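You operate a simulated robot arm through the tools that you are given. There is no shell and no other tool. Be economical: measure what you need, move in short steps, check, and stop when the job is done.

You run a simulated two-armed robot. Do the job below in one go: nothing can be reset, and whatever is moved stays where it is left.

## Task
On the packing table, pour about 60 ml from the wax jug into the drip tray, holding that steady with the other hand, and put the wax jug back.

It is judged by the outcome, as a careful person would: the job done as asked, and still so three seconds after it is handed in. It fails if anything else is knocked over, pushed out of place, dropped, spilled or broken.

## Robot
Two 7-joint arms with two-finger parallel grippers on one trunk, on a base that drives. Base frame: it is fixed to the floor where the robot stands at the start and does not move with it; the origin is under the middle of the robot, x ahead of it, y to its left, z up; the surface under the hand at the start is at about z = 85. Readings come in cm, degrees, newtons and seconds.
The left shoulder is at the start at [4.2, 10.1, 113.6], the right one opposite. With the tool pointing down near the work surface each hand reaches from about 22 to 52 cm from the robot's upright axis, wherever it stands, measured 20 degrees to its own side. Payload 2.4 kg a hand.
The tool frame of a hand sits at the grasp point between the pads (the TCP): z along the fingers, y along the line on which they close. The tips reach 2.4 cm beyond it. Largest opening 6.8 cm; finger width 1.7, thickness 1; the body of the gripper, 4 by 7 cm, starts 4.1 cm behind the TCP.
Orientation is told as [roll, pitch, yaw] about the base's x, y, z axes, in that order, counted from this pose: with the fingers straight down and closing along the base's y, the tool's x points along the base's -x, its y along +y and its z along -z.

## Interface
- The arms move only by the tool arm_command. It takes "left_rows", "right_rows" or both (then of equal length, played together; a hand with none holds still); each is one flat list of numbers, 7 for each row, row after row: the shift along the base's x, y, z in cm, then the turn, a rotation vector about the base's x, y, z in degrees, then the closure, from 0 (fully open) to 1 (shut). In form: [tx, ty, tz, rx, ry, rz, gripper, tx, ty, tz, rx, ry, rz, gripper, ...]. A call has 1 to 20 rows; each row is the pose to reach, as a shift and turn from the pose commanded when the call began. Each row takes 0.2 s and may step no farther than 5 cm and 8.6 degrees from the row before; otherwise, or with a gripper value out of range, the whole call is refused. A pose out of reach is approached as far as the arm can. The call stops where the force on the tool passes 40 N (or 10 N more than at its start, if that is more) or the arm is blocked; 0.2 s more then pass. The fingers move at their own pace (about 7.2 cm/s each) and stop on an object; they squeeze with about 27 N. The grip force told is the motor's: it shows also when the fingers shut on nothing. Time passes only in rows, and 0.2 s behind the last, so rows that repeat a pose let the fingers close. The reply holds the time, the measured pose of the TCP, the force on the tool along the base axes, the opening and the grip force, in the units named above and with some noise, with the torque about the TCP (base axes, N m) and any sound that the robot's microphone picked up.
- Cameras (640 x 400 px; columns grow to the right, rows downward): "scene" is now at [12.84, -0.53, 130.29]; the picture's right is [-0.06, -1.00, 0.00], its down [-0.49, 0.03, -0.87] and it looks along [0.87, -0.05, -0.50] (base axes); focal length 214 px, centre (320, 200). "left" rides on the left gripper at [8.4, -1.1, -7.5] in its tool frame; the picture's right is [0.13, 0.99, 0.00], its down [-0.60, 0.08, -0.79] and it looks along [-0.79, 0.10, 0.61] (tool axes); focal length 251 px, centre (320, 200). "right" rides on the right gripper at [8.4, 1.1, -7.5] in its tool frame; the picture's right is [-0.13, 0.99, 0.00], its down [-0.60, -0.08, -0.79] and it looks along [-0.79, -0.10, 0.61] (tool axes); focal length 251 px, centre (320, 200). There is no depth. A picture from a camera that has moved, and an enlarged one, comes with that camera's place and axes in the base frame and with its lens.
- snapshot(camera): a new picture of that camera. No time passes.
- raise_lower(by): slides the trunk up (or, below 0, down) by that many cm; the arms and the scene camera ride with it, the base frame stays. It gives what a move gives, with no picture.
- base_move(legs): drives the robot by 1 to 6 legs, each [ahead, left, turn to the left] in cm, cm and degrees, along the robot's own axes; the way and the turn of a leg run together, so that a leg with both is an arc; at most 150 cm and 180 degrees a leg. The arms and the cameras ride along, it lands a little off, and it stops where it bumps. It gives what a move gives.
- head_to(pan, tilt): turns the head with the scene camera to pan (to the left, within 86 degrees either way) and tilt (down, from -29 to 69), counted from straight ahead of the robot. It gives what a move gives.
- close_up(camera, box): a new picture of the part [left, top, right, bottom] of that camera's present view, enlarged. No time passes.
- hand_in(): hands the job in; it is judged then, once.

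Go step by step. Nothing tells you exact positions but the pictures and the camera data: compare them with the known pose of the tool, close in by small moves and look again before you grip or let go. The budget is 120 turns and 108 pictures, counting those below and the enlarged ones. Unless the task says otherwise, let go and move clear before handing in, and close with one line.

The tools are called after "Request:" by a JSON object that holds its "method" and its "body". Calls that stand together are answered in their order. arm_command: Moves the arms, as the interface text tells. Its arguments: {"type":"object","properties":{"left_rows":{"type":"array","items":{"type":"number"}},"right_rows":{"type":"array","items":{"type":"number"}}},"required":[]} The other tools are called the same way: raise_lower (by) slides the trunk up or down; base_move (legs) drives the base; head_to (pan, tilt) turns the head that bears the scene camera; snapshot (camera) takes a picture; close_up (camera, box) takes an enlarged picture of a part of a camera's view; hand_in () hands the job in.

At the start:

```text
time: 0.0
left_tcp_pos: [42.12, 16.34, 119.49]
left_orientation: [0.1, 0.0, 0.0]
left_wrist_force: [0.5, 0.9, 0.0]
left_moment: [0.0, -0.01, 0.0]
left_finger_gap: 6.79
left_finger_force: 0.0
right_tcp_pos: [35.91, -16.89, 128.1]
right_orientation: [0.0, -0.1, -0.1]
right_wrist_force: [-0.4, 0.2, 0.1]
right_moment: [-0.02, 0.02, -0.01]
right_finger_gap: 6.81
right_finger_force: 0.2
trunk travel left (down, up): [-35.0, 50.0]
robot x, y, heading: [-0.3, -0.32, -0.3]
head pan, tilt: [-3.3, 29.7]
```

scene: 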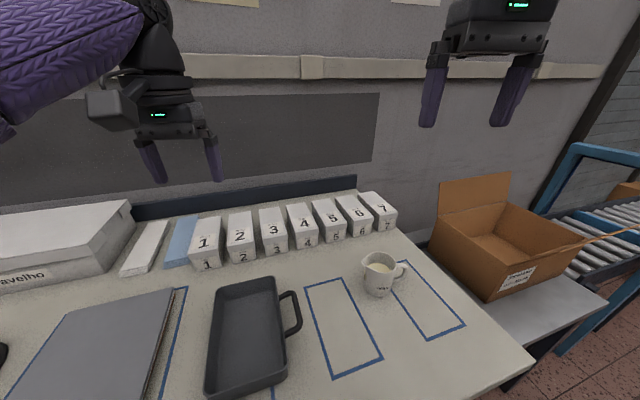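
right: 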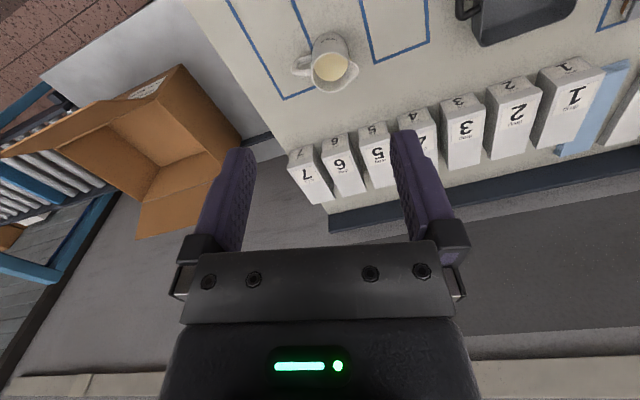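
left: 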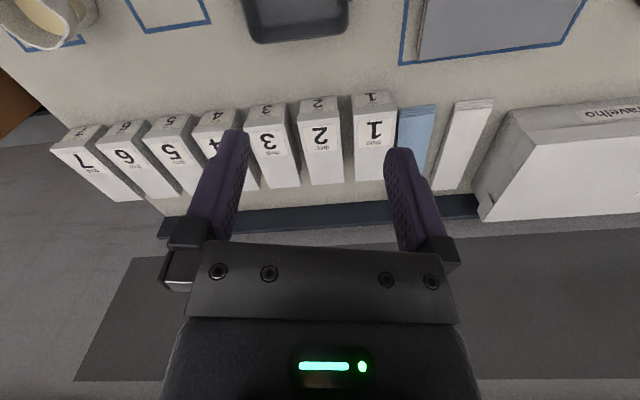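

The jug stands on the right, near (49, -17), and the black tray with its handle on the right is in front of the robot. I'll look closer at both.

Request:
{"method": "close_up", "body": {"camera": "scene", "box": [340, 230, 440, 310]}}

Request:
{"method": "close_up", "body": {"camera": "scene", "box": [180, 250, 340, 400]}}

Request:
{"method": "close_up", "body": {"camera": "right", "box": [260, 0, 420, 110]}}

Request:
{"method": "head_to", "body": {"pan": 0, "tilt": 55}}

Request:
{"method": "snapshot", "body": {"camera": "scene"}}

```text
5.00 times, centred on (390, 270) of scene
camera zoom: at [12.84, -0.53, 130.29], right [-0.06, -1.0, 0.0], down [-0.49, 0.03, -0.87], along [0.87, -0.05, -0.5], focal length 1072 px, centre (-30, -150)
```

zoom: 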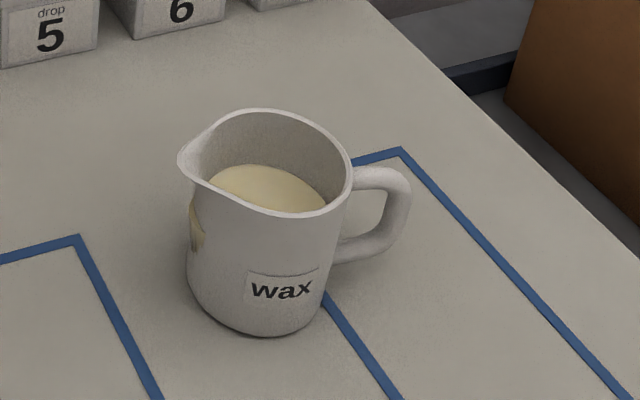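

```text
2.67 times, centred on (260, 325) of scene
camera zoom: at [12.84, -0.53, 130.29], right [-0.06, -1.0, 0.0], down [-0.49, 0.03, -0.87], along [0.87, -0.05, -0.5], focal length 572 px, centre (480, -133)
```

zoom: 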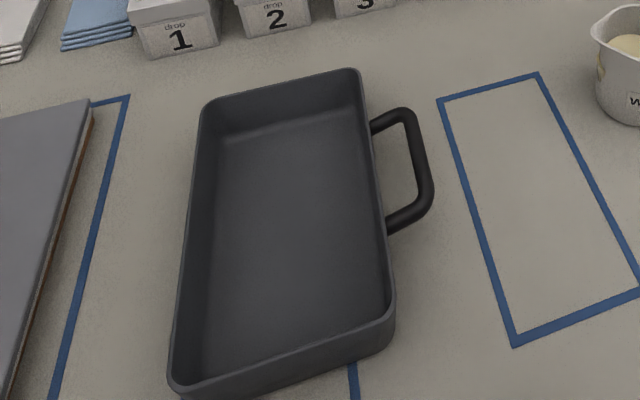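

```text
3.64 times, centred on (340, 55) of right
camera zoom: at [27.34, -15.87, 135.55], right [0.13, 0.99, 0.0], down [0.6, -0.08, 0.79], along [0.79, -0.1, -0.61], focal length 914 px, centre (247, 727)
```

zoom: 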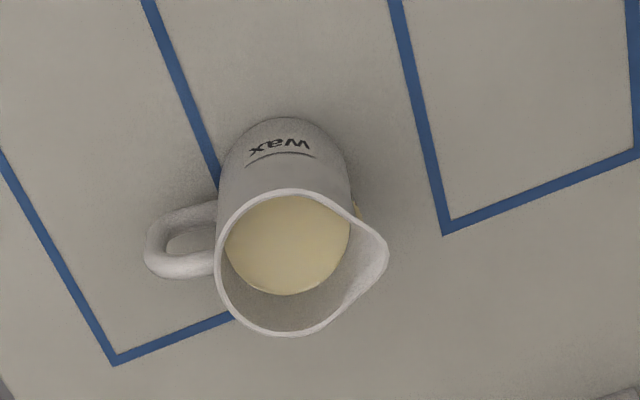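

```text
time: 0.9
left_tcp_pos: [42.05, 16.3, 119.57]
left_orientation: [0.0, 0.1, 0.1]
left_wrist_force: [-0.2, 0.5, -0.1]
left_moment: [0.03, 0.01, 0.02]
left_finger_gap: 6.79
left_finger_force: 0.1
right_tcp_pos: [35.84, -16.83, 128.06]
right_orientation: [0.1, 0.0, -0.2]
right_wrist_force: [0.6, 0.7, -0.3]
right_moment: [-0.04, 0.0, 0.01]
right_finger_gap: 6.79
right_finger_force: 0.1
trunk travel left (down, up): [-35.0, 50.0]
robot x, y, heading: [0.15, 0.13, -0.1]
head pan, tilt: [0.0, 55.0]
```

```text
101 pictures are left
camera scene: at [11.01, -0.01, 126.64], right [0.0, -1.0, 0.0], down [-0.82, 0.0, -0.57], along [0.57, 0.0, -0.82], focal length 214 px, centre (320, 200)
```

scene: 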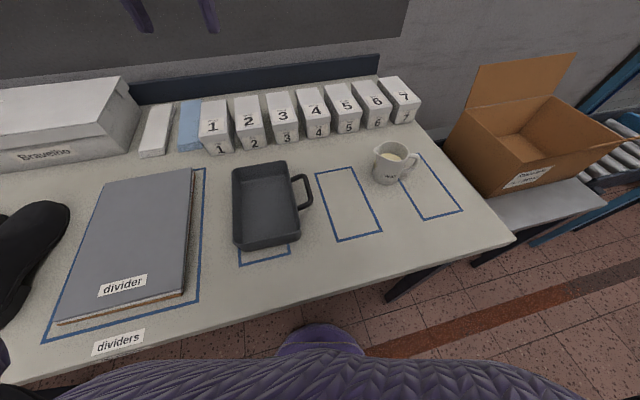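

The jug has a rim near (47, -16, 94), its spout toward +y and its handle toward -y. The tray centre is near (37, 12), yawed about 14°. The jug is near the limit of reach, so I'll shift the base right along the table edge and look again.

Request:
{"method": "base_move", "body": {"legs": [[2.3, -7.7, 0]]}}

Request:
{"method": "head_to", "body": {"pan": -10, "tilt": 50}}

Request:
{"method": "snapshot", "body": {"camera": "scene"}}

Request:
{"method": "snapshot", "body": {"camera": "right"}}

```text
time: 1.9
left_tcp_pos: [44.5, 8.52, 119.56]
left_orientation: [0.0, 0.1, 0.1]
left_wrist_force: [0.1, -1.3, 0.3]
left_moment: [0.02, 0.0, 0.01]
left_finger_gap: 6.8
left_finger_force: 0.0
right_tcp_pos: [38.19, -24.75, 128.09]
right_orientation: [0.1, 0.0, -0.1]
right_wrist_force: [0.1, -0.1, -0.3]
right_moment: [0.02, 0.0, 0.02]
right_finger_gap: 6.82
right_finger_force: 0.0
trunk travel left (down, up): [-35.0, 50.0]
robot x, y, heading: [2.36, -7.64, -0.1]
head pan, tilt: [0.0, 55.0]
```

```text
time: 2.7
left_tcp_pos: [44.35, 8.51, 119.64]
left_orientation: [0.0, 0.1, -0.1]
left_wrist_force: [-0.4, -0.2, 0.4]
left_moment: [0.02, 0.02, 0.05]
left_finger_gap: 6.82
left_finger_force: 0.1
right_tcp_pos: [38.09, -24.69, 128.14]
right_orientation: [-0.1, 0.0, 0.0]
right_wrist_force: [0.4, 0.2, 0.7]
right_moment: [0.01, 0.0, 0.03]
right_finger_gap: 6.77
right_finger_force: 0.0
trunk travel left (down, up): [-35.0, 50.0]
robot x, y, heading: [2.02, -7.89, 0.3]
head pan, tilt: [-10.0, 50.0]
```

```text
100 pictures are left
camera scene: at [13.69, -9.07, 127.29], right [-0.17, -0.98, 0.0], down [-0.75, 0.13, -0.64], along [0.63, -0.11, -0.77], focal length 214 px, centre (320, 200)
```

scene: 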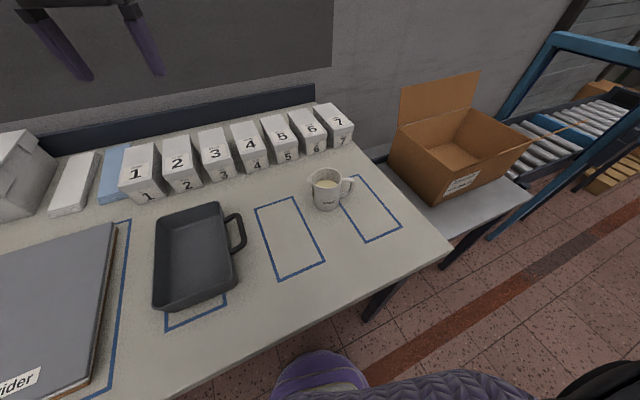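

```text
99 pictures are left
camera right: at [29.64, -23.61, 135.55], right [0.13, 0.99, 0.0], down [0.6, -0.08, 0.79], along [0.79, -0.1, -0.61], focal length 251 px, centre (320, 200)
```

right: 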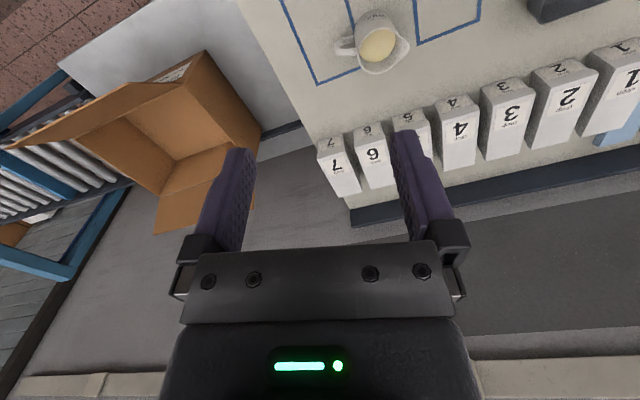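

The base is now at (2.2, -7.7). Next I'll turn the right hand so its fingers close across the handle, with yaw about -80.

Request:
{"method": "arm_command", "body": {"right_rows": [0, 0, 0, 0, 0, -8, 0, 0, 0, 0, 0, 0, -16, 0, 0, 0, -1, 0, 0, -24, 0, 0, 0, -2, 0, 0, -32, 0, 0, 0, -4, 0, 0, -40, 0, 0, 0, -6, 0, 0, -48, 0, 0, 0, -8, 0, 0, -56, 0, 0, 0, -10, 0, 0, -64, 0, 0, 0, -12, 0, 0, -72, 0, 0, 0, -14, 0, 0, -80, 0]}}

Request:
{"method": "snapshot", "body": {"camera": "right"}}

Request:
{"method": "snapshot", "body": {"camera": "scene"}}

```text
time: 4.9
left_tcp_pos: [44.36, 8.7, 119.59]
left_orientation: [0.1, 0.1, 0.0]
left_wrist_force: [0.5, 0.2, -0.6]
left_moment: [0.0, -0.01, 0.04]
left_finger_gap: 6.82
left_finger_force: 0.1
right_tcp_pos: [38.21, -24.78, 114.03]
right_orientation: [0.1, -0.1, -80.3]
right_wrist_force: [0.1, -0.4, 0.6]
right_moment: [0.01, -0.01, 0.01]
right_finger_gap: 6.81
right_finger_force: 0.1
trunk travel left (down, up): [-35.0, 50.0]
robot x, y, heading: [2.23, -7.63, -0.1]
head pan, tilt: [-10.0, 50.0]
```

```text
98 pictures are left
camera right: at [37.7, -16.26, 121.52], right [1.0, 0.04, 0.0], down [0.02, -0.61, 0.79], along [0.03, -0.79, -0.61], focal length 251 px, centre (320, 200)
```

right: 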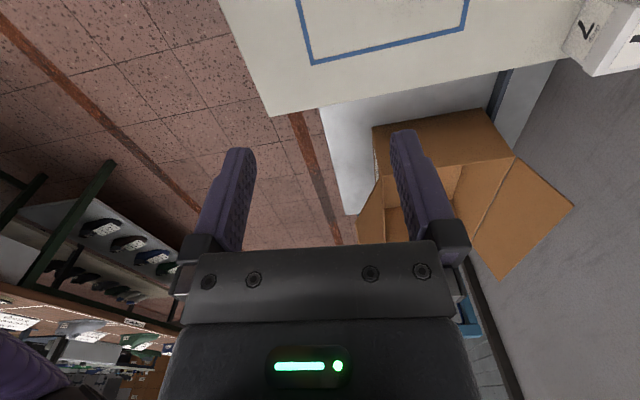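

```text
97 pictures are left
camera scene: at [13.7, -9.08, 127.29], right [-0.17, -0.98, 0.0], down [-0.75, 0.13, -0.64], along [0.63, -0.11, -0.77], focal length 214 px, centre (320, 200)
```

scene: 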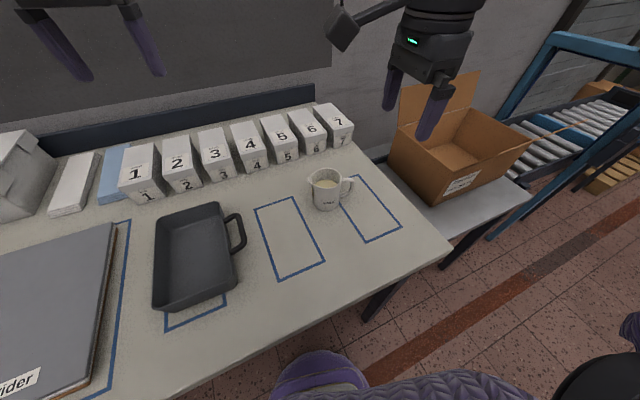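

The yaw worked. Now I'll tilt 30° so the fingers point toward the jug, and move to a standoff on the handle side.

Request:
{"method": "arm_command", "body": {"right_rows": [2, -1, -1, 5.9, 1.04, 0, 0, 4, -2, -3, 11.8, 2.08, 0, 0, 6.5, -3, -6, 17.7, 3.1, 0, 0, 8.5, -3, -9.5, 23.6, 4.2, 0, 0, 10.6, -2.9, -12, 29.5, 5.2, 0, 0, 10.6, -2.9, -12, 29.5, 5.2, 0, 0]}}

Request:
{"method": "snapshot", "body": {"camera": "right"}}

Request:
{"method": "snapshot", "body": {"camera": "scene"}}

```text
time: 6.3
left_tcp_pos: [44.41, 8.57, 119.58]
left_orientation: [0.0, 0.1, 0.0]
left_wrist_force: [-0.3, -0.3, -0.7]
left_moment: [0.01, 0.01, 0.03]
left_finger_gap: 6.8
left_finger_force: 0.0
right_tcp_pos: [48.65, -27.56, 102.0]
right_orientation: [-0.1, 29.9, -80.1]
right_wrist_force: [-0.2, 0.3, 0.1]
right_moment: [-0.02, -0.02, 0.02]
right_finger_gap: 6.79
right_finger_force: 0.1
trunk travel left (down, up): [-35.0, 50.0]
robot x, y, heading: [2.06, -7.85, -0.0]
head pan, tilt: [-10.0, 50.0]
```

```text
96 pictures are left
camera right: at [49.08, -23.93, 112.74], right [1.0, 0.06, -0.07], down [0.08, -0.92, 0.39], along [-0.04, -0.39, -0.92], focal length 251 px, centre (320, 200)
```

right: 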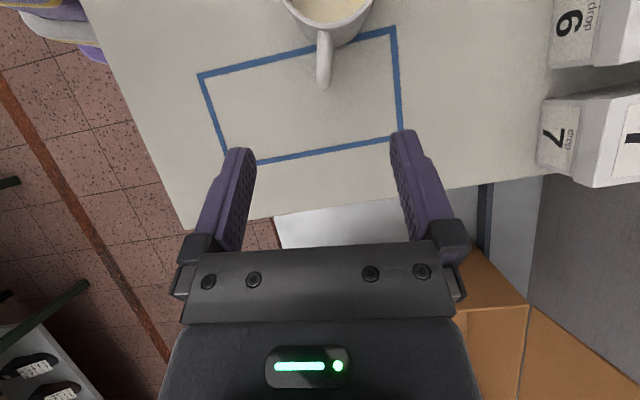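

```text
95 pictures are left
camera scene: at [13.7, -9.08, 127.29], right [-0.17, -0.98, 0.0], down [-0.75, 0.13, -0.64], along [0.63, -0.11, -0.77], focal length 214 px, centre (320, 200)
```

scene: 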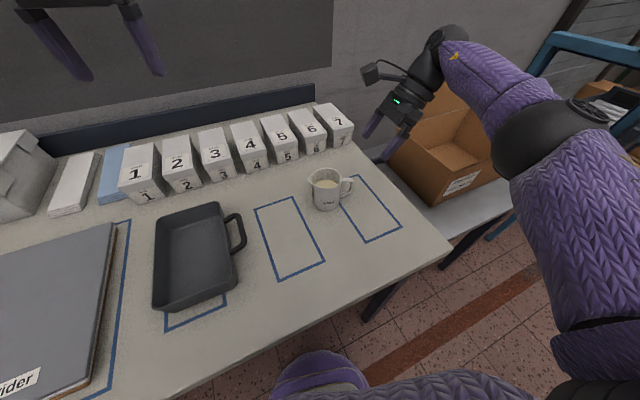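

The handle bar sits near (47.7, -22.7) and spans z 87 to 92.5. I'll close to about 6 cm short of it and check.

Request:
{"method": "arm_command", "body": {"right_rows": [-0.3, 1, -3, 0, 0, -2, 0, -0.6, 2.2, -6.5, 0, 0, -3, 0, -0.6, 2.2, -6.5, 0, 0, -3, 0]}}

Request:
{"method": "snapshot", "body": {"camera": "right"}}

Request:
{"method": "close_up", "body": {"camera": "scene", "box": [270, 90, 430, 230]}}

```text
time: 7.1
left_tcp_pos: [44.5, 8.67, 119.63]
left_orientation: [-0.1, 0.1, 0.0]
left_wrist_force: [-0.2, 0.4, 1.3]
left_moment: [-0.01, 0.0, 0.01]
left_finger_gap: 6.79
left_finger_force: 0.1
right_tcp_pos: [48.11, -25.53, 95.45]
right_orientation: [0.1, 29.8, -83.2]
right_wrist_force: [-0.3, -0.5, 0.2]
right_moment: [-0.01, -0.03, -0.02]
right_finger_gap: 6.78
right_finger_force: 0.1
trunk travel left (down, up): [-35.0, 50.0]
robot x, y, heading: [2.67, -7.59, 0.0]
head pan, tilt: [-10.0, 50.0]
```

```text
94 pictures are left
camera right: at [48.65, -21.78, 106.23], right [1.0, 0.01, -0.07], down [0.03, -0.92, 0.39], along [-0.06, -0.39, -0.92], focal length 251 px, centre (320, 200)
```

right: 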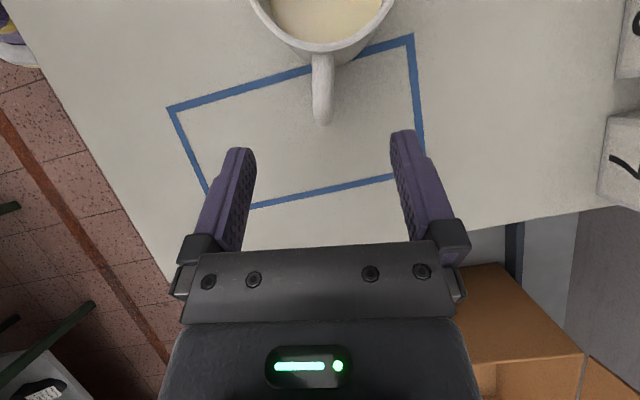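

```text
2.86 times, centred on (350, 160) of scene
camera zoom: at [13.7, -9.07, 127.29], right [-0.17, -0.98, 0.0], down [-0.75, 0.13, -0.64], along [0.63, -0.11, -0.77], focal length 613 px, centre (234, 314)
```

zoom: 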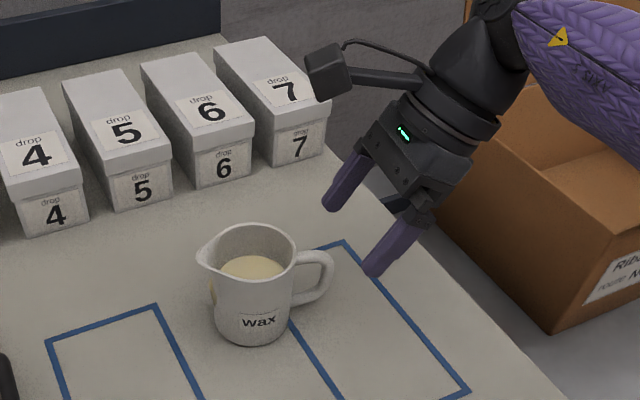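

The handle lies on x = 47.75, with its outer face at y about -23.6. I'll go down onto it with the fingers open.

Request:
{"method": "arm_command", "body": {"right_rows": [-0.2, 1, -1.7, 0, 0, 0, 0, -0.36, 2, -3.4, 0, 0, 0, 0, -0.36, 3.03, -5.1, 0, 0, 0, 0, -0.36, 3.03, -5.1, 0, 0, 0, 0]}}

Request:
{"method": "snapshot", "body": {"camera": "right"}}

Request:
{"method": "close_up", "body": {"camera": "scene", "box": [290, 130, 410, 230]}}

```text
time: 8.1
left_tcp_pos: [44.31, 8.67, 119.61]
left_orientation: [0.1, 0.2, 0.0]
left_wrist_force: [0.2, 0.2, 0.3]
left_moment: [0.02, 0.04, 0.01]
left_finger_gap: 6.8
left_finger_force: 0.1
right_tcp_pos: [47.77, -22.32, 90.39]
right_orientation: [0.1, 29.9, -83.2]
right_wrist_force: [-0.7, 0.2, 0.8]
right_moment: [0.02, 0.01, -0.02]
right_finger_gap: 6.82
right_finger_force: 0.1
trunk travel left (down, up): [-35.0, 50.0]
robot x, y, heading: [2.37, -7.51, -0.1]
head pan, tilt: [-10.0, 50.0]
```

```text
92 pictures are left
camera right: at [48.32, -18.74, 101.07], right [1.0, 0.01, -0.06], down [0.03, -0.92, 0.39], along [-0.06, -0.39, -0.92], focal length 251 px, centre (320, 200)
```

right: 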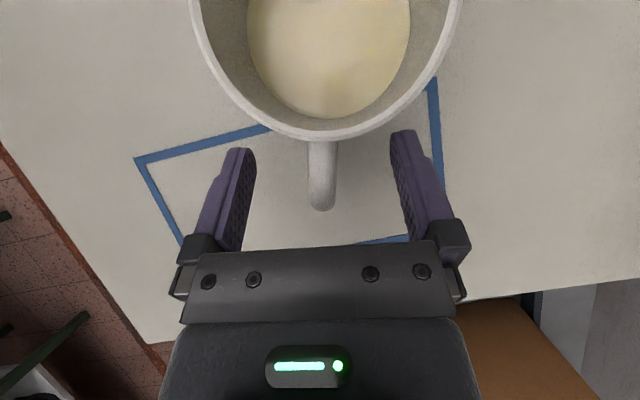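

```text
4.00 times, centred on (350, 180) of scene
camera zoom: at [13.7, -9.07, 127.29], right [-0.17, -0.98, 0.0], down [-0.75, 0.13, -0.64], along [0.63, -0.11, -0.77], focal length 858 px, centre (200, 280)
```

zoom: 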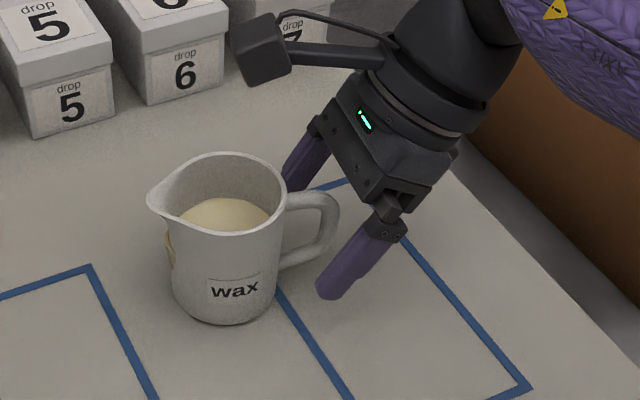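

The handle is centred between the fingers, so I'll grip it.

Request:
{"method": "arm_command", "body": {"right_rows": [0, 0, 0, 0, 0, 0, 1, 0, 0, 0, 0, 0, 0, 1, 0, 0, 0, 0, 0, 0, 1, 0, 0, 0, 0, 0, 0, 1, 0, 0, 0, 0, 0, 0, 1]}}

Request:
{"method": "snapshot", "body": {"camera": "right"}}

Request:
{"method": "close_up", "body": {"camera": "scene", "box": [290, 130, 410, 230]}}

```text
time: 9.3
left_tcp_pos: [44.45, 8.73, 119.56]
left_orientation: [0.0, 0.1, 0.0]
left_wrist_force: [0.7, -0.7, -0.2]
left_moment: [-0.02, 0.01, 0.04]
left_finger_gap: 6.77
left_finger_force: 0.0
right_tcp_pos: [47.72, -22.45, 90.36]
right_orientation: [0.0, 30.0, -83.1]
right_wrist_force: [1.4, -0.1, 4.6]
right_moment: [0.22, 0.05, -0.12]
right_finger_gap: 1.11
right_finger_force: 27.2
trunk travel left (down, up): [-35.0, 50.0]
robot x, y, heading: [2.67, -7.7, 0.2]
head pan, tilt: [-10.0, 50.0]
```

```text
90 pictures are left
camera right: at [48.33, -18.73, 101.11], right [1.0, 0.01, -0.06], down [0.03, -0.92, 0.39], along [-0.06, -0.39, -0.92], focal length 251 px, centre (320, 200)
```

right: 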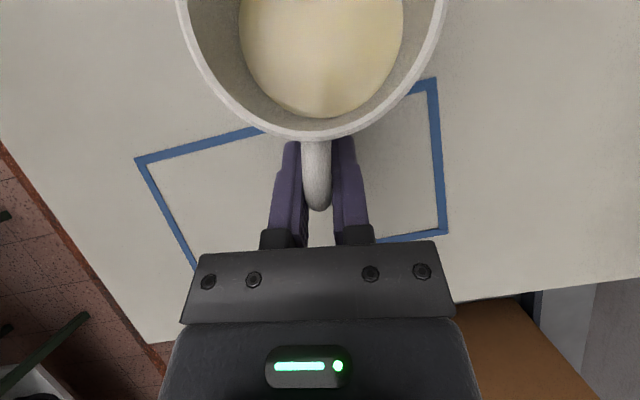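

```text
4.00 times, centred on (350, 180) of scene
camera zoom: at [13.69, -9.06, 127.29], right [-0.17, -0.98, 0.0], down [-0.75, 0.13, -0.64], along [0.63, -0.11, -0.77], focal length 858 px, centre (200, 280)
```

zoom: 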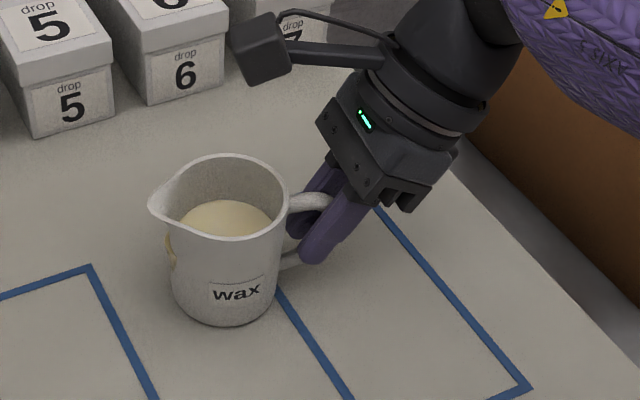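

The grip is good, with a 1.1 cm gap at 27 N. I'll lift a little and check that the jug doesn't sag.

Request:
{"method": "arm_command", "body": {"right_rows": [0, 0, 0.5, 0, 0, 0, 1, 0, 0, 1.2, 0, 0, 0, 1, 0, 0, 2, 0, 0, 0, 1, 0, 0, 3, 0, 0, 0, 1, 0, 0, 3, 0, 0, 0, 1, 0, 0, 3, 0, 0, 0, 1]}}

Request:
{"method": "close_up", "body": {"camera": "scene", "box": [290, 130, 410, 230]}}

Request:
{"method": "snapshot", "body": {"camera": "right"}}

```text
time: 10.7
left_tcp_pos: [44.44, 8.58, 119.52]
left_orientation: [0.0, 0.1, -0.1]
left_wrist_force: [0.0, -0.1, 0.2]
left_moment: [-0.04, 0.0, -0.02]
left_finger_gap: 6.79
left_finger_force: 0.0
right_tcp_pos: [47.7, -22.51, 93.51]
right_orientation: [0.0, 29.8, -83.1]
right_wrist_force: [-0.2, -0.8, -2.6]
right_moment: [-0.13, 0.01, -0.02]
right_finger_gap: 1.04
right_finger_force: 26.8
trunk travel left (down, up): [-35.0, 50.0]
robot x, y, heading: [2.33, -7.55, 0.3]
head pan, tilt: [-10.0, 50.0]
```

```text
4.00 times, centred on (350, 180) of scene
camera zoom: at [13.71, -9.07, 127.28], right [-0.17, -0.98, 0.0], down [-0.75, 0.13, -0.64], along [0.63, -0.11, -0.77], focal length 858 px, centre (200, 280)
```

zoom: 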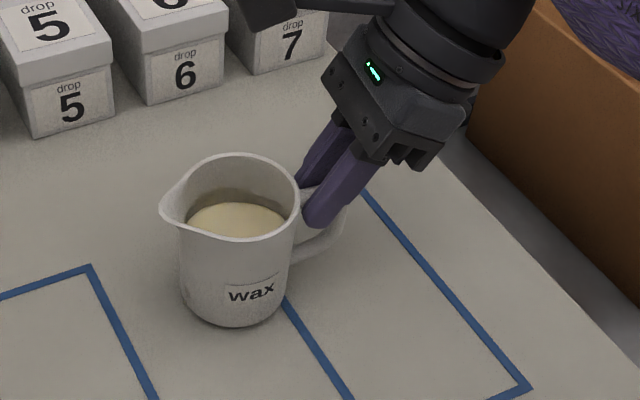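

```text
87 pictures are left
camera right: at [48.39, -18.74, 104.15], right [1.0, 0.01, -0.07], down [0.03, -0.92, 0.39], along [-0.06, -0.39, -0.92], focal length 251 px, centre (320, 200)
```

right: 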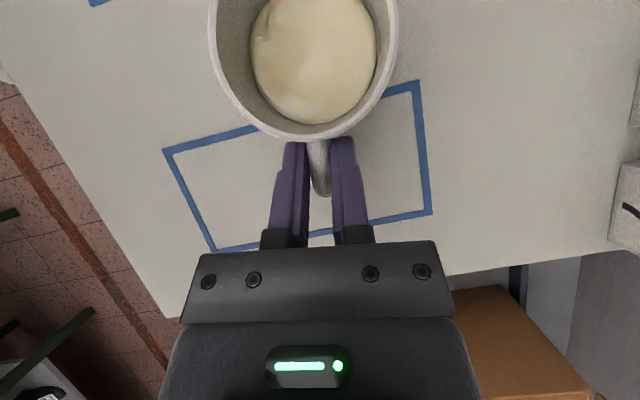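

The jug hardly rose, so the handle seems to have slid or pivoted in the fingers. I'll look closely before doing anything else.

Request:
{"method": "close_up", "body": {"camera": "scene", "box": [300, 150, 372, 215]}}

Request:
{"method": "close_up", "body": {"camera": "right", "box": [200, 0, 420, 240]}}

Request:
{"method": "snapshot", "body": {"camera": "left"}}

```text
6.15 times, centred on (336, 182) of scene
camera zoom: at [13.71, -9.07, 127.28], right [-0.17, -0.98, 0.0], down [-0.75, 0.13, -0.64], along [0.63, -0.11, -0.77], focal length 1320 px, centre (222, 308)
```

zoom: 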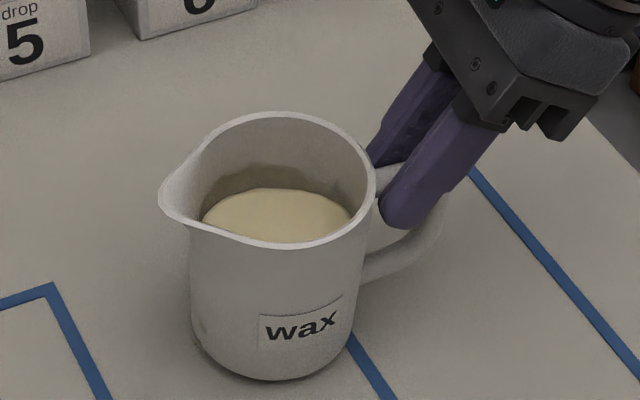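

```text
1.67 times, centred on (310, 120) of right
camera zoom: at [48.39, -18.74, 104.15], right [1.0, 0.01, -0.07], down [0.03, -0.92, 0.39], along [-0.06, -0.39, -0.92], focal length 419 px, centre (337, 333)
```

zoom: 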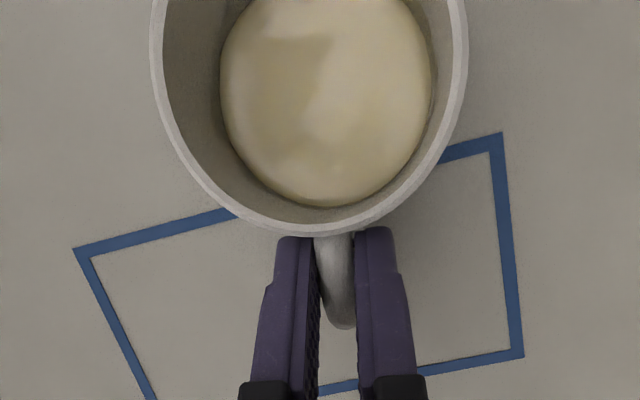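

```text
84 pictures are left
camera left: at [36.03, 7.55, 127.12], right [-0.13, 0.99, 0.0], down [0.61, 0.08, 0.79], along [0.79, 0.1, -0.61], focal length 251 px, centre (320, 200)
```

left: 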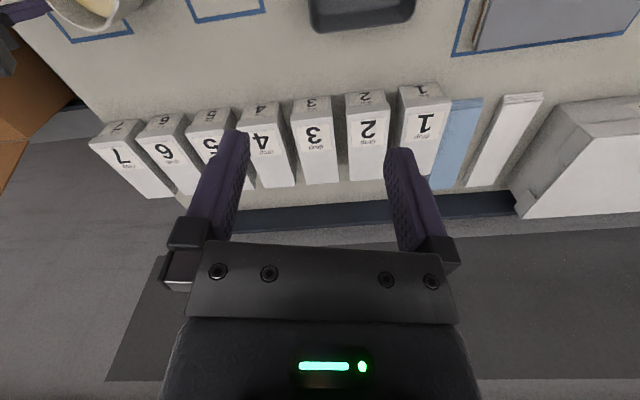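

The fingers now hold the top arm of the handle and the jug still seems to be on the table. I'll make one tiny extra lift to learn whether the grip slips or whether the jug is really carried.

Request:
{"method": "arm_command", "body": {"right_rows": [0, 0, 0.5, 0, 0, 0, 1, 0, 0, 1, 0, 0, 0, 1, 0, 0, 1, 0, 0, 0, 1]}}

Request:
{"method": "close_up", "body": {"camera": "scene", "box": [300, 150, 372, 215]}}

```text
time: 11.5
left_tcp_pos: [44.44, 8.61, 119.56]
left_orientation: [0.0, 0.1, 0.1]
left_wrist_force: [-1.0, -0.4, -0.4]
left_moment: [0.05, 0.04, 0.02]
left_finger_gap: 6.8
left_finger_force: 0.0
right_tcp_pos: [47.79, -22.33, 94.56]
right_orientation: [-0.1, 29.9, -83.1]
right_wrist_force: [-0.2, 0.1, -1.3]
right_moment: [-0.11, -0.01, 0.02]
right_finger_gap: 1.05
right_finger_force: 27.0
trunk travel left (down, up): [-35.0, 50.0]
robot x, y, heading: [2.2, -7.38, -0.1]
head pan, tilt: [-10.0, 50.0]
```

```text
6.15 times, centred on (336, 182) of scene
camera zoom: at [13.71, -9.07, 127.29], right [-0.17, -0.98, 0.0], down [-0.75, 0.13, -0.64], along [0.63, -0.11, -0.77], focal length 1320 px, centre (222, 308)
```

zoom: 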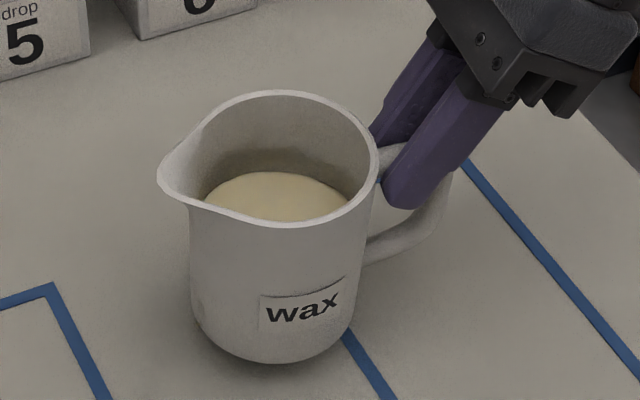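

The jug is carried now, but it hangs near the fingertips after sliding about 2 cm. I don't trust that for pouring, so I'll set it down gently and take a better grip through the handle loop.

Request:
{"method": "arm_command", "body": {"right_rows": [0, 0, -0.4, 0, 0, 0, 1, 0, 0, -0.8, 0, 0, 0, 1, 0, 0, -1.0, 0, 0, 0, 1, 0, 0, -1.0, 0, 0, 0, 1]}}

Request:
{"method": "close_up", "body": {"camera": "scene", "box": [290, 130, 410, 230]}}

```text
time: 12.5
left_tcp_pos: [44.42, 8.59, 119.57]
left_orientation: [0.0, 0.1, 0.0]
left_wrist_force: [0.1, -0.1, 0.2]
left_moment: [0.01, 0.0, 0.03]
left_finger_gap: 6.81
left_finger_force: 0.0
right_tcp_pos: [47.83, -22.42, 93.47]
right_orientation: [0.0, 30.0, -83.1]
right_wrist_force: [-0.3, 0.0, -1.1]
right_moment: [-0.09, 0.02, 0.02]
right_finger_gap: 1.04
right_finger_force: 27.0
trunk travel left (down, up): [-35.0, 50.0]
robot x, y, heading: [2.33, -7.58, -0.0]
head pan, tilt: [-10.0, 50.0]
```

```text
4.00 times, centred on (350, 180) of scene
camera zoom: at [13.71, -9.07, 127.29], right [-0.17, -0.98, 0.0], down [-0.75, 0.13, -0.64], along [0.63, -0.11, -0.77], focal length 858 px, centre (200, 280)
```

zoom: 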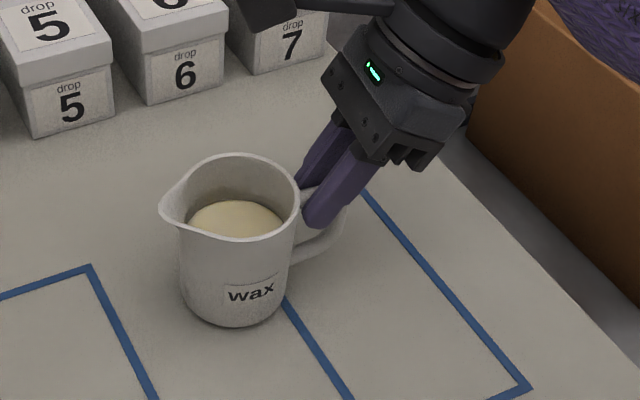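

Request:
{"method": "arm_command", "body": {"right_rows": [0, 0, -0.2, 0, 0, 0, 1, 0, 0, -0.4, 0, 0, 0, 1, 0, 0, -0.4, 0, 0, 0, 1]}}

Request:
{"method": "arm_command", "body": {"right_rows": [0, 0, -0.2, 0, 0, 0, 1, 0, 0, -0.4, 0, 0, 0, 1, 0, 0, -0.4, 0, 0, 0, 1]}}

Request:
{"method": "close_up", "body": {"camera": "scene", "box": [290, 130, 410, 230]}}

```text
time: 13.3
left_tcp_pos: [44.46, 8.64, 119.65]
left_orientation: [0.0, 0.0, 0.0]
left_wrist_force: [-0.5, 0.3, 0.2]
left_moment: [0.0, -0.02, 0.03]
left_finger_gap: 6.81
left_finger_force: 0.1
right_tcp_pos: [47.75, -22.48, 93.08]
right_orientation: [0.1, 29.8, -83.1]
right_wrist_force: [3.6, -1.8, 8.0]
right_moment: [0.25, 0.08, -0.06]
right_finger_gap: 1.03
right_finger_force: 26.8
trunk travel left (down, up): [-35.0, 50.0]
robot x, y, heading: [2.04, -7.82, 0.0]
head pan, tilt: [-10.0, 50.0]
```

```text
time: 14.1
left_tcp_pos: [44.23, 8.58, 119.69]
left_orientation: [0.0, 0.0, -0.1]
left_wrist_force: [0.3, -0.2, -0.7]
left_moment: [-0.03, -0.02, -0.01]
left_finger_gap: 6.8
left_finger_force: 0.0
right_tcp_pos: [47.67, -22.36, 92.76]
right_orientation: [0.0, 29.9, -83.1]
right_wrist_force: [4.6, -5.4, 24.5]
right_moment: [0.15, -0.01, -0.02]
right_finger_gap: 1.07
right_finger_force: 26.9
trunk travel left (down, up): [-35.0, 50.0]
robot x, y, heading: [2.35, -7.76, -0.0]
head pan, tilt: [-10.0, 50.0]
```

```text
4.00 times, centred on (350, 180) of scene
camera zoom: at [13.57, -9.1, 127.31], right [-0.17, -0.98, 0.0], down [-0.75, 0.13, -0.64], along [0.63, -0.11, -0.77], focal length 858 px, centre (200, 280)
```

zoom: 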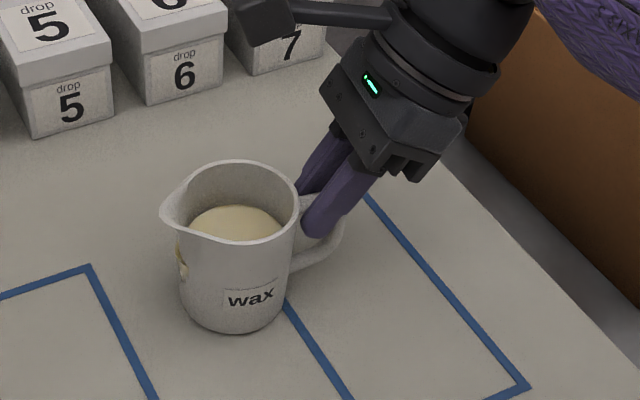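

The jug is down and the fingers held against 24 N, so friction is fine. I'll relieve the push, open, seat the fingers deeper around the top of the handle, and regrip.

Request:
{"method": "arm_command", "body": {"right_rows": [0, 0, 0.3, 0, 0, 0, 1, 0, 0, 0.4, 0, 0, 0, 0.6, 0, 0, 0.4, 0, 0, 0, 0.5, 0, 0, 0.4, 0, 0, 0, 0.5]}}

Request:
{"method": "snapshot", "body": {"camera": "right"}}

Request:
{"method": "close_up", "body": {"camera": "scene", "box": [290, 130, 410, 230]}}

```text
time: 15.1
left_tcp_pos: [44.45, 8.65, 119.66]
left_orientation: [0.0, 0.1, 0.0]
left_wrist_force: [0.5, 0.0, 0.3]
left_moment: [0.0, 0.04, 0.01]
left_finger_gap: 6.79
left_finger_force: 0.1
right_tcp_pos: [47.77, -22.33, 93.05]
right_orientation: [-0.1, 29.9, -83.0]
right_wrist_force: [0.0, -0.2, -0.1]
right_moment: [0.02, 0.0, 0.01]
right_finger_gap: 3.41
right_finger_force: 0.0
trunk travel left (down, up): [-35.0, 50.0]
robot x, y, heading: [2.5, -7.45, 0.2]
head pan, tilt: [-10.0, 50.0]
```

```text
80 pictures are left
camera right: at [48.35, -18.7, 103.71], right [1.0, 0.01, -0.07], down [0.03, -0.92, 0.39], along [-0.06, -0.39, -0.92], focal length 251 px, centre (320, 200)
```

right: 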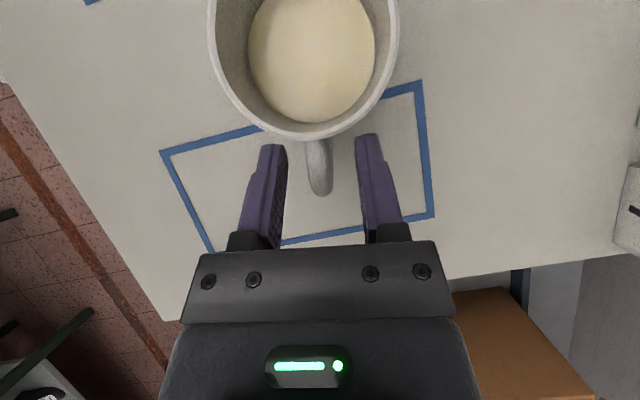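

```text
4.00 times, centred on (350, 180) of scene
camera zoom: at [13.7, -9.06, 127.29], right [-0.17, -0.98, 0.0], down [-0.75, 0.13, -0.64], along [0.63, -0.11, -0.77], focal length 858 px, centre (200, 280)
```

zoom: 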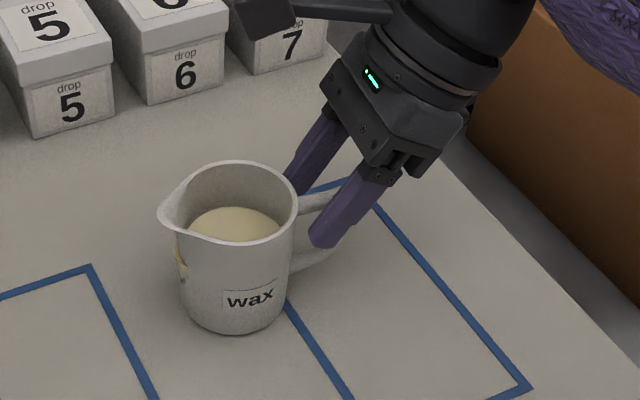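

Request:
{"method": "arm_command", "body": {"right_rows": [-0.2, -0.25, -1.0, 0, 0, 1, 0.5, -0.2, -0.25, -2.1, 0, 0, 2, 0.5, -0.2, -0.25, -2.1, 0, 0, 2, 1, -0.2, -0.25, -2.1, 0, 0, 2, 1, -0.2, -0.25, -2.1, 0, 0, 2, 1, -0.2, -0.25, -2.1, 0, 0, 2, 1, -0.2, -0.25, -2.1, 0, 0, 2, 1]}}

Request:
{"method": "close_up", "body": {"camera": "scene", "box": [290, 130, 410, 230]}}

Request:
{"method": "snapshot", "body": {"camera": "right"}}

```text
time: 16.7
left_tcp_pos: [44.4, 8.78, 119.73]
left_orientation: [0.0, 0.2, 0.0]
left_wrist_force: [-0.4, 0.4, 0.5]
left_moment: [-0.03, 0.01, -0.01]
left_finger_gap: 6.82
left_finger_force: 0.1
right_tcp_pos: [47.54, -22.53, 91.0]
right_orientation: [-0.2, 29.9, -81.1]
right_wrist_force: [0.4, 0.2, 0.2]
right_moment: [0.07, 0.02, -0.07]
right_finger_gap: 1.06
right_finger_force: 27.1
trunk travel left (down, up): [-35.0, 50.0]
robot x, y, heading: [2.67, -7.83, -0.3]
head pan, tilt: [-10.0, 50.0]
```

```text
4.00 times, centred on (350, 180) of scene
camera zoom: at [13.7, -9.07, 127.29], right [-0.17, -0.98, 0.0], down [-0.75, 0.13, -0.64], along [0.63, -0.11, -0.77], focal length 858 px, centre (200, 280)
```

zoom: 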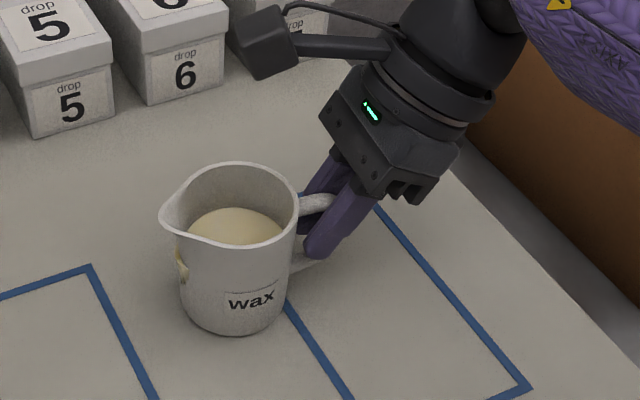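

```text
77 pictures are left
camera right: at [48.06, -18.93, 101.66], right [1.0, 0.04, -0.07], down [0.06, -0.92, 0.39], along [-0.04, -0.39, -0.92], focal length 251 px, centre (320, 200)
```

right: 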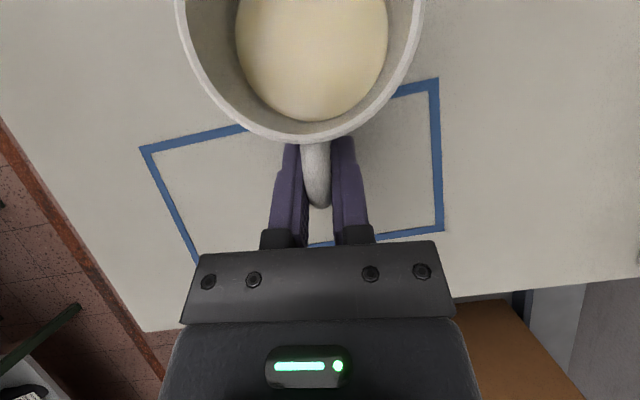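

Now a slow test lift with smaller steps.

Request:
{"method": "arm_command", "body": {"right_rows": [0, 0, 0, 0, 0, 0, 1, 0, 0, 0.2, 0, 0, 0, 1, 0, 0, 0.4, 0, 0, 0, 1, 0, 0, 0.6, 0, 0, 0, 1, 0, 0, 0.8, 0, 0, 0, 1, 0, 0, 1.0, 0, 0, 0, 1, 0, 0, 1.2, 0, 0, 0, 1, 0, 0, 1.4, 0, 0, 0, 1, 0, 0, 1.6, 0, 0, 0, 1, 0, 0, 1.6, 0, 0, 0, 1]}}

Request:
{"method": "close_up", "body": {"camera": "scene", "box": [290, 130, 410, 230]}}

Request:
{"method": "snapshot", "body": {"camera": "right"}}

```text
time: 18.9
left_tcp_pos: [44.37, 8.63, 119.52]
left_orientation: [0.0, 0.2, 0.0]
left_wrist_force: [-0.5, 0.2, 0.7]
left_moment: [0.02, 0.03, 0.03]
left_finger_gap: 6.81
left_finger_force: 0.0
right_tcp_pos: [47.62, -22.66, 92.53]
right_orientation: [-0.1, 29.8, -81.1]
right_wrist_force: [0.5, -0.2, -2.4]
right_moment: [-0.09, -0.03, 0.02]
right_finger_gap: 1.05
right_finger_force: 27.4
trunk travel left (down, up): [-35.0, 50.0]
robot x, y, heading: [2.24, -7.99, 0.2]
head pan, tilt: [-10.0, 50.0]
```

```text
4.00 times, centred on (350, 180) of scene
camera zoom: at [13.71, -9.07, 127.29], right [-0.17, -0.98, 0.0], down [-0.75, 0.13, -0.64], along [0.63, -0.11, -0.77], focal length 858 px, centre (200, 280)
```

zoom: 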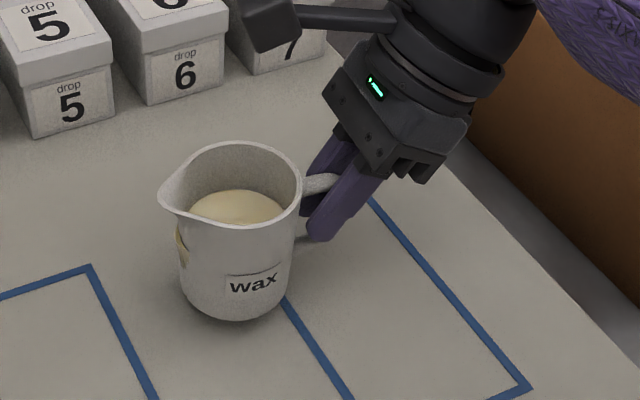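

```text
75 pictures are left
camera right: at [48.04, -18.94, 103.26], right [1.0, 0.04, -0.07], down [0.06, -0.92, 0.39], along [-0.04, -0.39, -0.92], focal length 251 px, centre (320, 200)
```

right: 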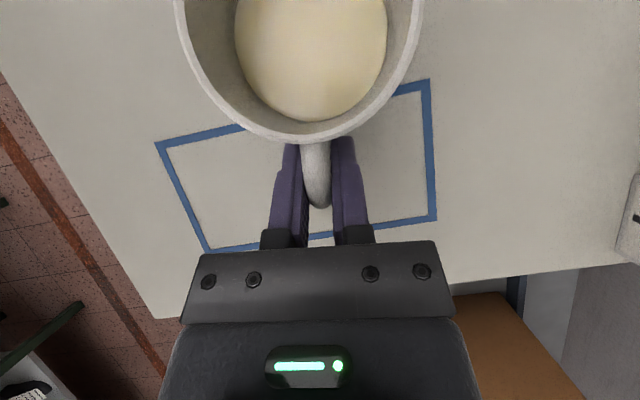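

The jug now lifts firmly. I'll raise it slowly while the left hand moves over the tray's left wall.

Request:
{"method": "arm_command", "body": {"right_rows": [0, 0, 0.8, 0, 0, 0, 1, 0, 0, 1.6, 0, 0, 0, 1, 0, 0, 2.4, 0, 0, 0, 1, 0, 0, 3.2, 0, 0, 0, 1, 0, 0, 4.0, 0, 0, 0, 1, 0, 0, 4.8, 0, 0, 0, 1, 0, 0, 5.4, 0, 0, 0, 1, 0, 0, 6, 0, 0, 0, 1], "left_rows": [-1.4, 1.1, -1.8, 0, 0, 2, 0, -2.8, 2.2, -3.6, 0, 0, 4, 0, -4.2, 3.3, -5.4, 0, 0, 6, 0, -5.6, 4.4, -7.2, 0, 0, 8, 0, -7, 5.5, -9, 0, 0, 10, 0, -8.4, 6.6, -10.8, 0, 0, 12, 0, -9.8, 7.7, -12.6, 0, 0, 14, 0, -10.9, 8.7, -14.4, 0, 0, 14, 0]}}

Request:
{"method": "snapshot", "body": {"camera": "left"}}

Request:
{"method": "snapshot", "body": {"camera": "scene"}}

```text
time: 20.7
left_tcp_pos: [33.58, 17.46, 105.23]
left_orientation: [0.0, -0.1, 13.9]
left_wrist_force: [0.8, -0.3, 0.1]
left_moment: [0.02, 0.01, 0.02]
left_finger_gap: 6.79
left_finger_force: 0.1
right_tcp_pos: [47.44, -22.57, 98.6]
right_orientation: [-0.1, 29.9, -81.1]
right_wrist_force: [-0.2, 0.0, -3.2]
right_moment: [-0.09, -0.02, 0.0]
right_finger_gap: 1.1
right_finger_force: 27.3
trunk travel left (down, up): [-35.0, 50.0]
robot x, y, heading: [2.39, -7.6, -0.1]
head pan, tilt: [-10.0, 50.0]
```

```text
74 pictures are left
camera left: at [25.61, 14.27, 112.69], right [-0.37, 0.93, 0.0], down [0.57, 0.22, 0.79], along [0.74, 0.29, -0.61], focal length 251 px, centre (320, 200)
```

left: 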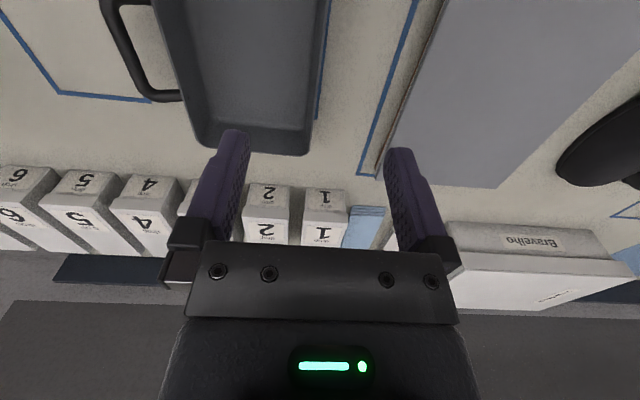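

```text
73 pictures are left
camera scene: at [13.69, -9.06, 127.29], right [-0.17, -0.98, 0.0], down [-0.75, 0.13, -0.64], along [0.63, -0.11, -0.77], focal length 214 px, centre (320, 200)
```

scene: 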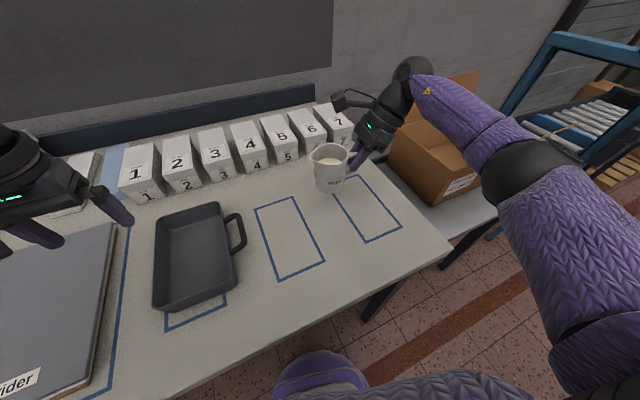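

The tray's left wall runs along (31, 17.1) to (45.7, 21.1), almost right under the left hand. I'll descend to just above the rim and check.

Request:
{"method": "arm_command", "body": {"left_rows": [0, 0.1, -3, 0, 0, 0, 0, 0, 0.2, -6, 0, 0, 0.5, 0, 0, 0.2, -9, 0, 0, 1, 0, 0, 0.2, -12, 0, 0, 1, 0, 0, 0.2, -12, 0, 0, 1, 0]}}

Request:
{"method": "snapshot", "body": {"camera": "left"}}

Request:
{"method": "close_up", "body": {"camera": "scene", "box": [80, 180, 260, 320]}}

```text
time: 21.9
left_tcp_pos: [33.53, 17.43, 93.04]
left_orientation: [-0.1, 0.1, 14.9]
left_wrist_force: [1.2, -1.1, 0.0]
left_moment: [-0.02, -0.01, 0.02]
left_finger_gap: 6.79
left_finger_force: 0.1
right_tcp_pos: [47.47, -22.61, 98.54]
right_orientation: [-0.1, 29.7, -81.2]
right_wrist_force: [-1.0, -0.2, -1.7]
right_moment: [-0.1, -0.05, 0.0]
right_finger_gap: 1.05
right_finger_force: 27.3
trunk travel left (down, up): [-35.0, 50.0]
robot x, y, heading: [2.47, -8.03, 0.1]
head pan, tilt: [-10.0, 50.0]
```

```text
72 pictures are left
camera left: at [25.69, 14.25, 100.66], right [-0.38, 0.92, 0.0], down [0.56, 0.23, 0.79], along [0.73, 0.3, -0.61], focal length 251 px, centre (320, 200)
```

left: 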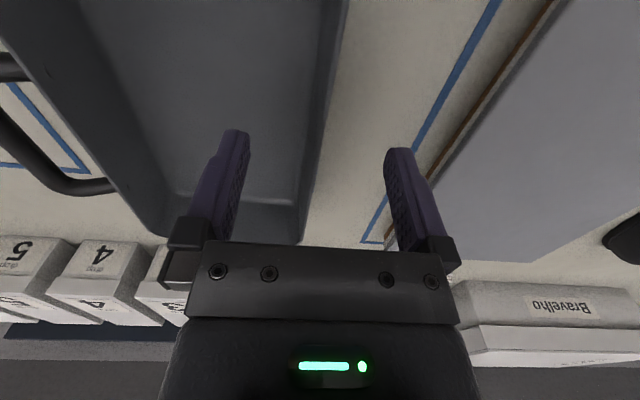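

```text
2.86 times, centred on (170, 250) of scene
camera zoom: at [13.71, -9.06, 127.29], right [-0.17, -0.98, 0.0], down [-0.75, 0.13, -0.64], along [0.63, -0.11, -0.77], focal length 613 px, centre (749, 57)
```

zoom: 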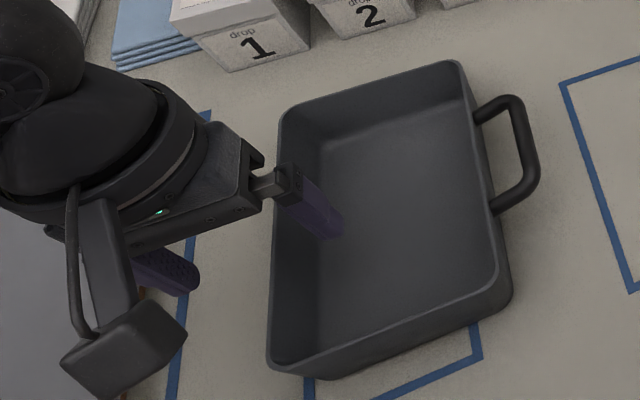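

The left wall lies between the fingers. I'll narrow them, lower them around the wall, and close.

Request:
{"method": "arm_command", "body": {"left_rows": [0, 0, 0, 0, 0, 0, 0.4, 0, 0, -1, 0, 0, 0, 0.4, 0, 0, -2, 0, 0, 0, 0.4, 0, 0, -3, 0, 0, 0, 0.4, 0, 0, -3.6, 0, 0, 0, 0.4, 0, 0, -3.6, 0, 0, 0, 0.4]}}

Request:
{"method": "snapshot", "body": {"camera": "left"}}

Request:
{"method": "close_up", "body": {"camera": "scene", "box": [80, 180, 260, 320]}}

```text
time: 23.3
left_tcp_pos: [33.41, 17.54, 89.62]
left_orientation: [0.1, 0.2, 15.0]
left_wrist_force: [-0.5, 0.1, -0.4]
left_moment: [0.0, 0.0, -0.04]
left_finger_gap: 4.05
left_finger_force: 0.1
right_tcp_pos: [47.54, -22.56, 98.43]
right_orientation: [-0.1, 29.9, -81.1]
right_wrist_force: [-0.1, 0.1, -2.3]
right_moment: [-0.14, 0.01, 0.02]
right_finger_gap: 1.06
right_finger_force: 27.3
trunk travel left (down, up): [-35.0, 50.0]
robot x, y, heading: [2.06, -7.72, -0.0]
head pan, tilt: [-10.0, 50.0]
```

```text
70 pictures are left
camera left: at [25.67, 14.3, 97.11], right [-0.38, 0.92, 0.0], down [0.56, 0.23, 0.79], along [0.73, 0.3, -0.61], focal length 251 px, centre (320, 200)
```

left: 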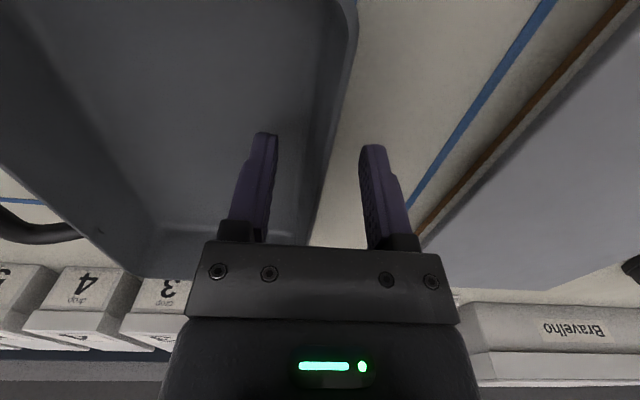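

```text
2.86 times, centred on (170, 250) of scene
camera zoom: at [13.7, -9.07, 127.29], right [-0.17, -0.98, 0.0], down [-0.75, 0.13, -0.64], along [0.63, -0.11, -0.77], focal length 613 px, centre (749, 57)
```

zoom: 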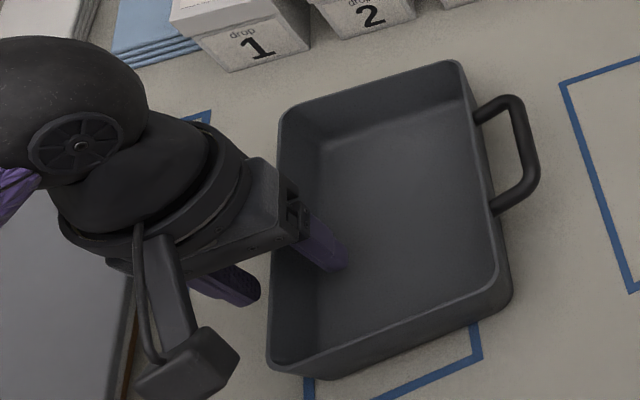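

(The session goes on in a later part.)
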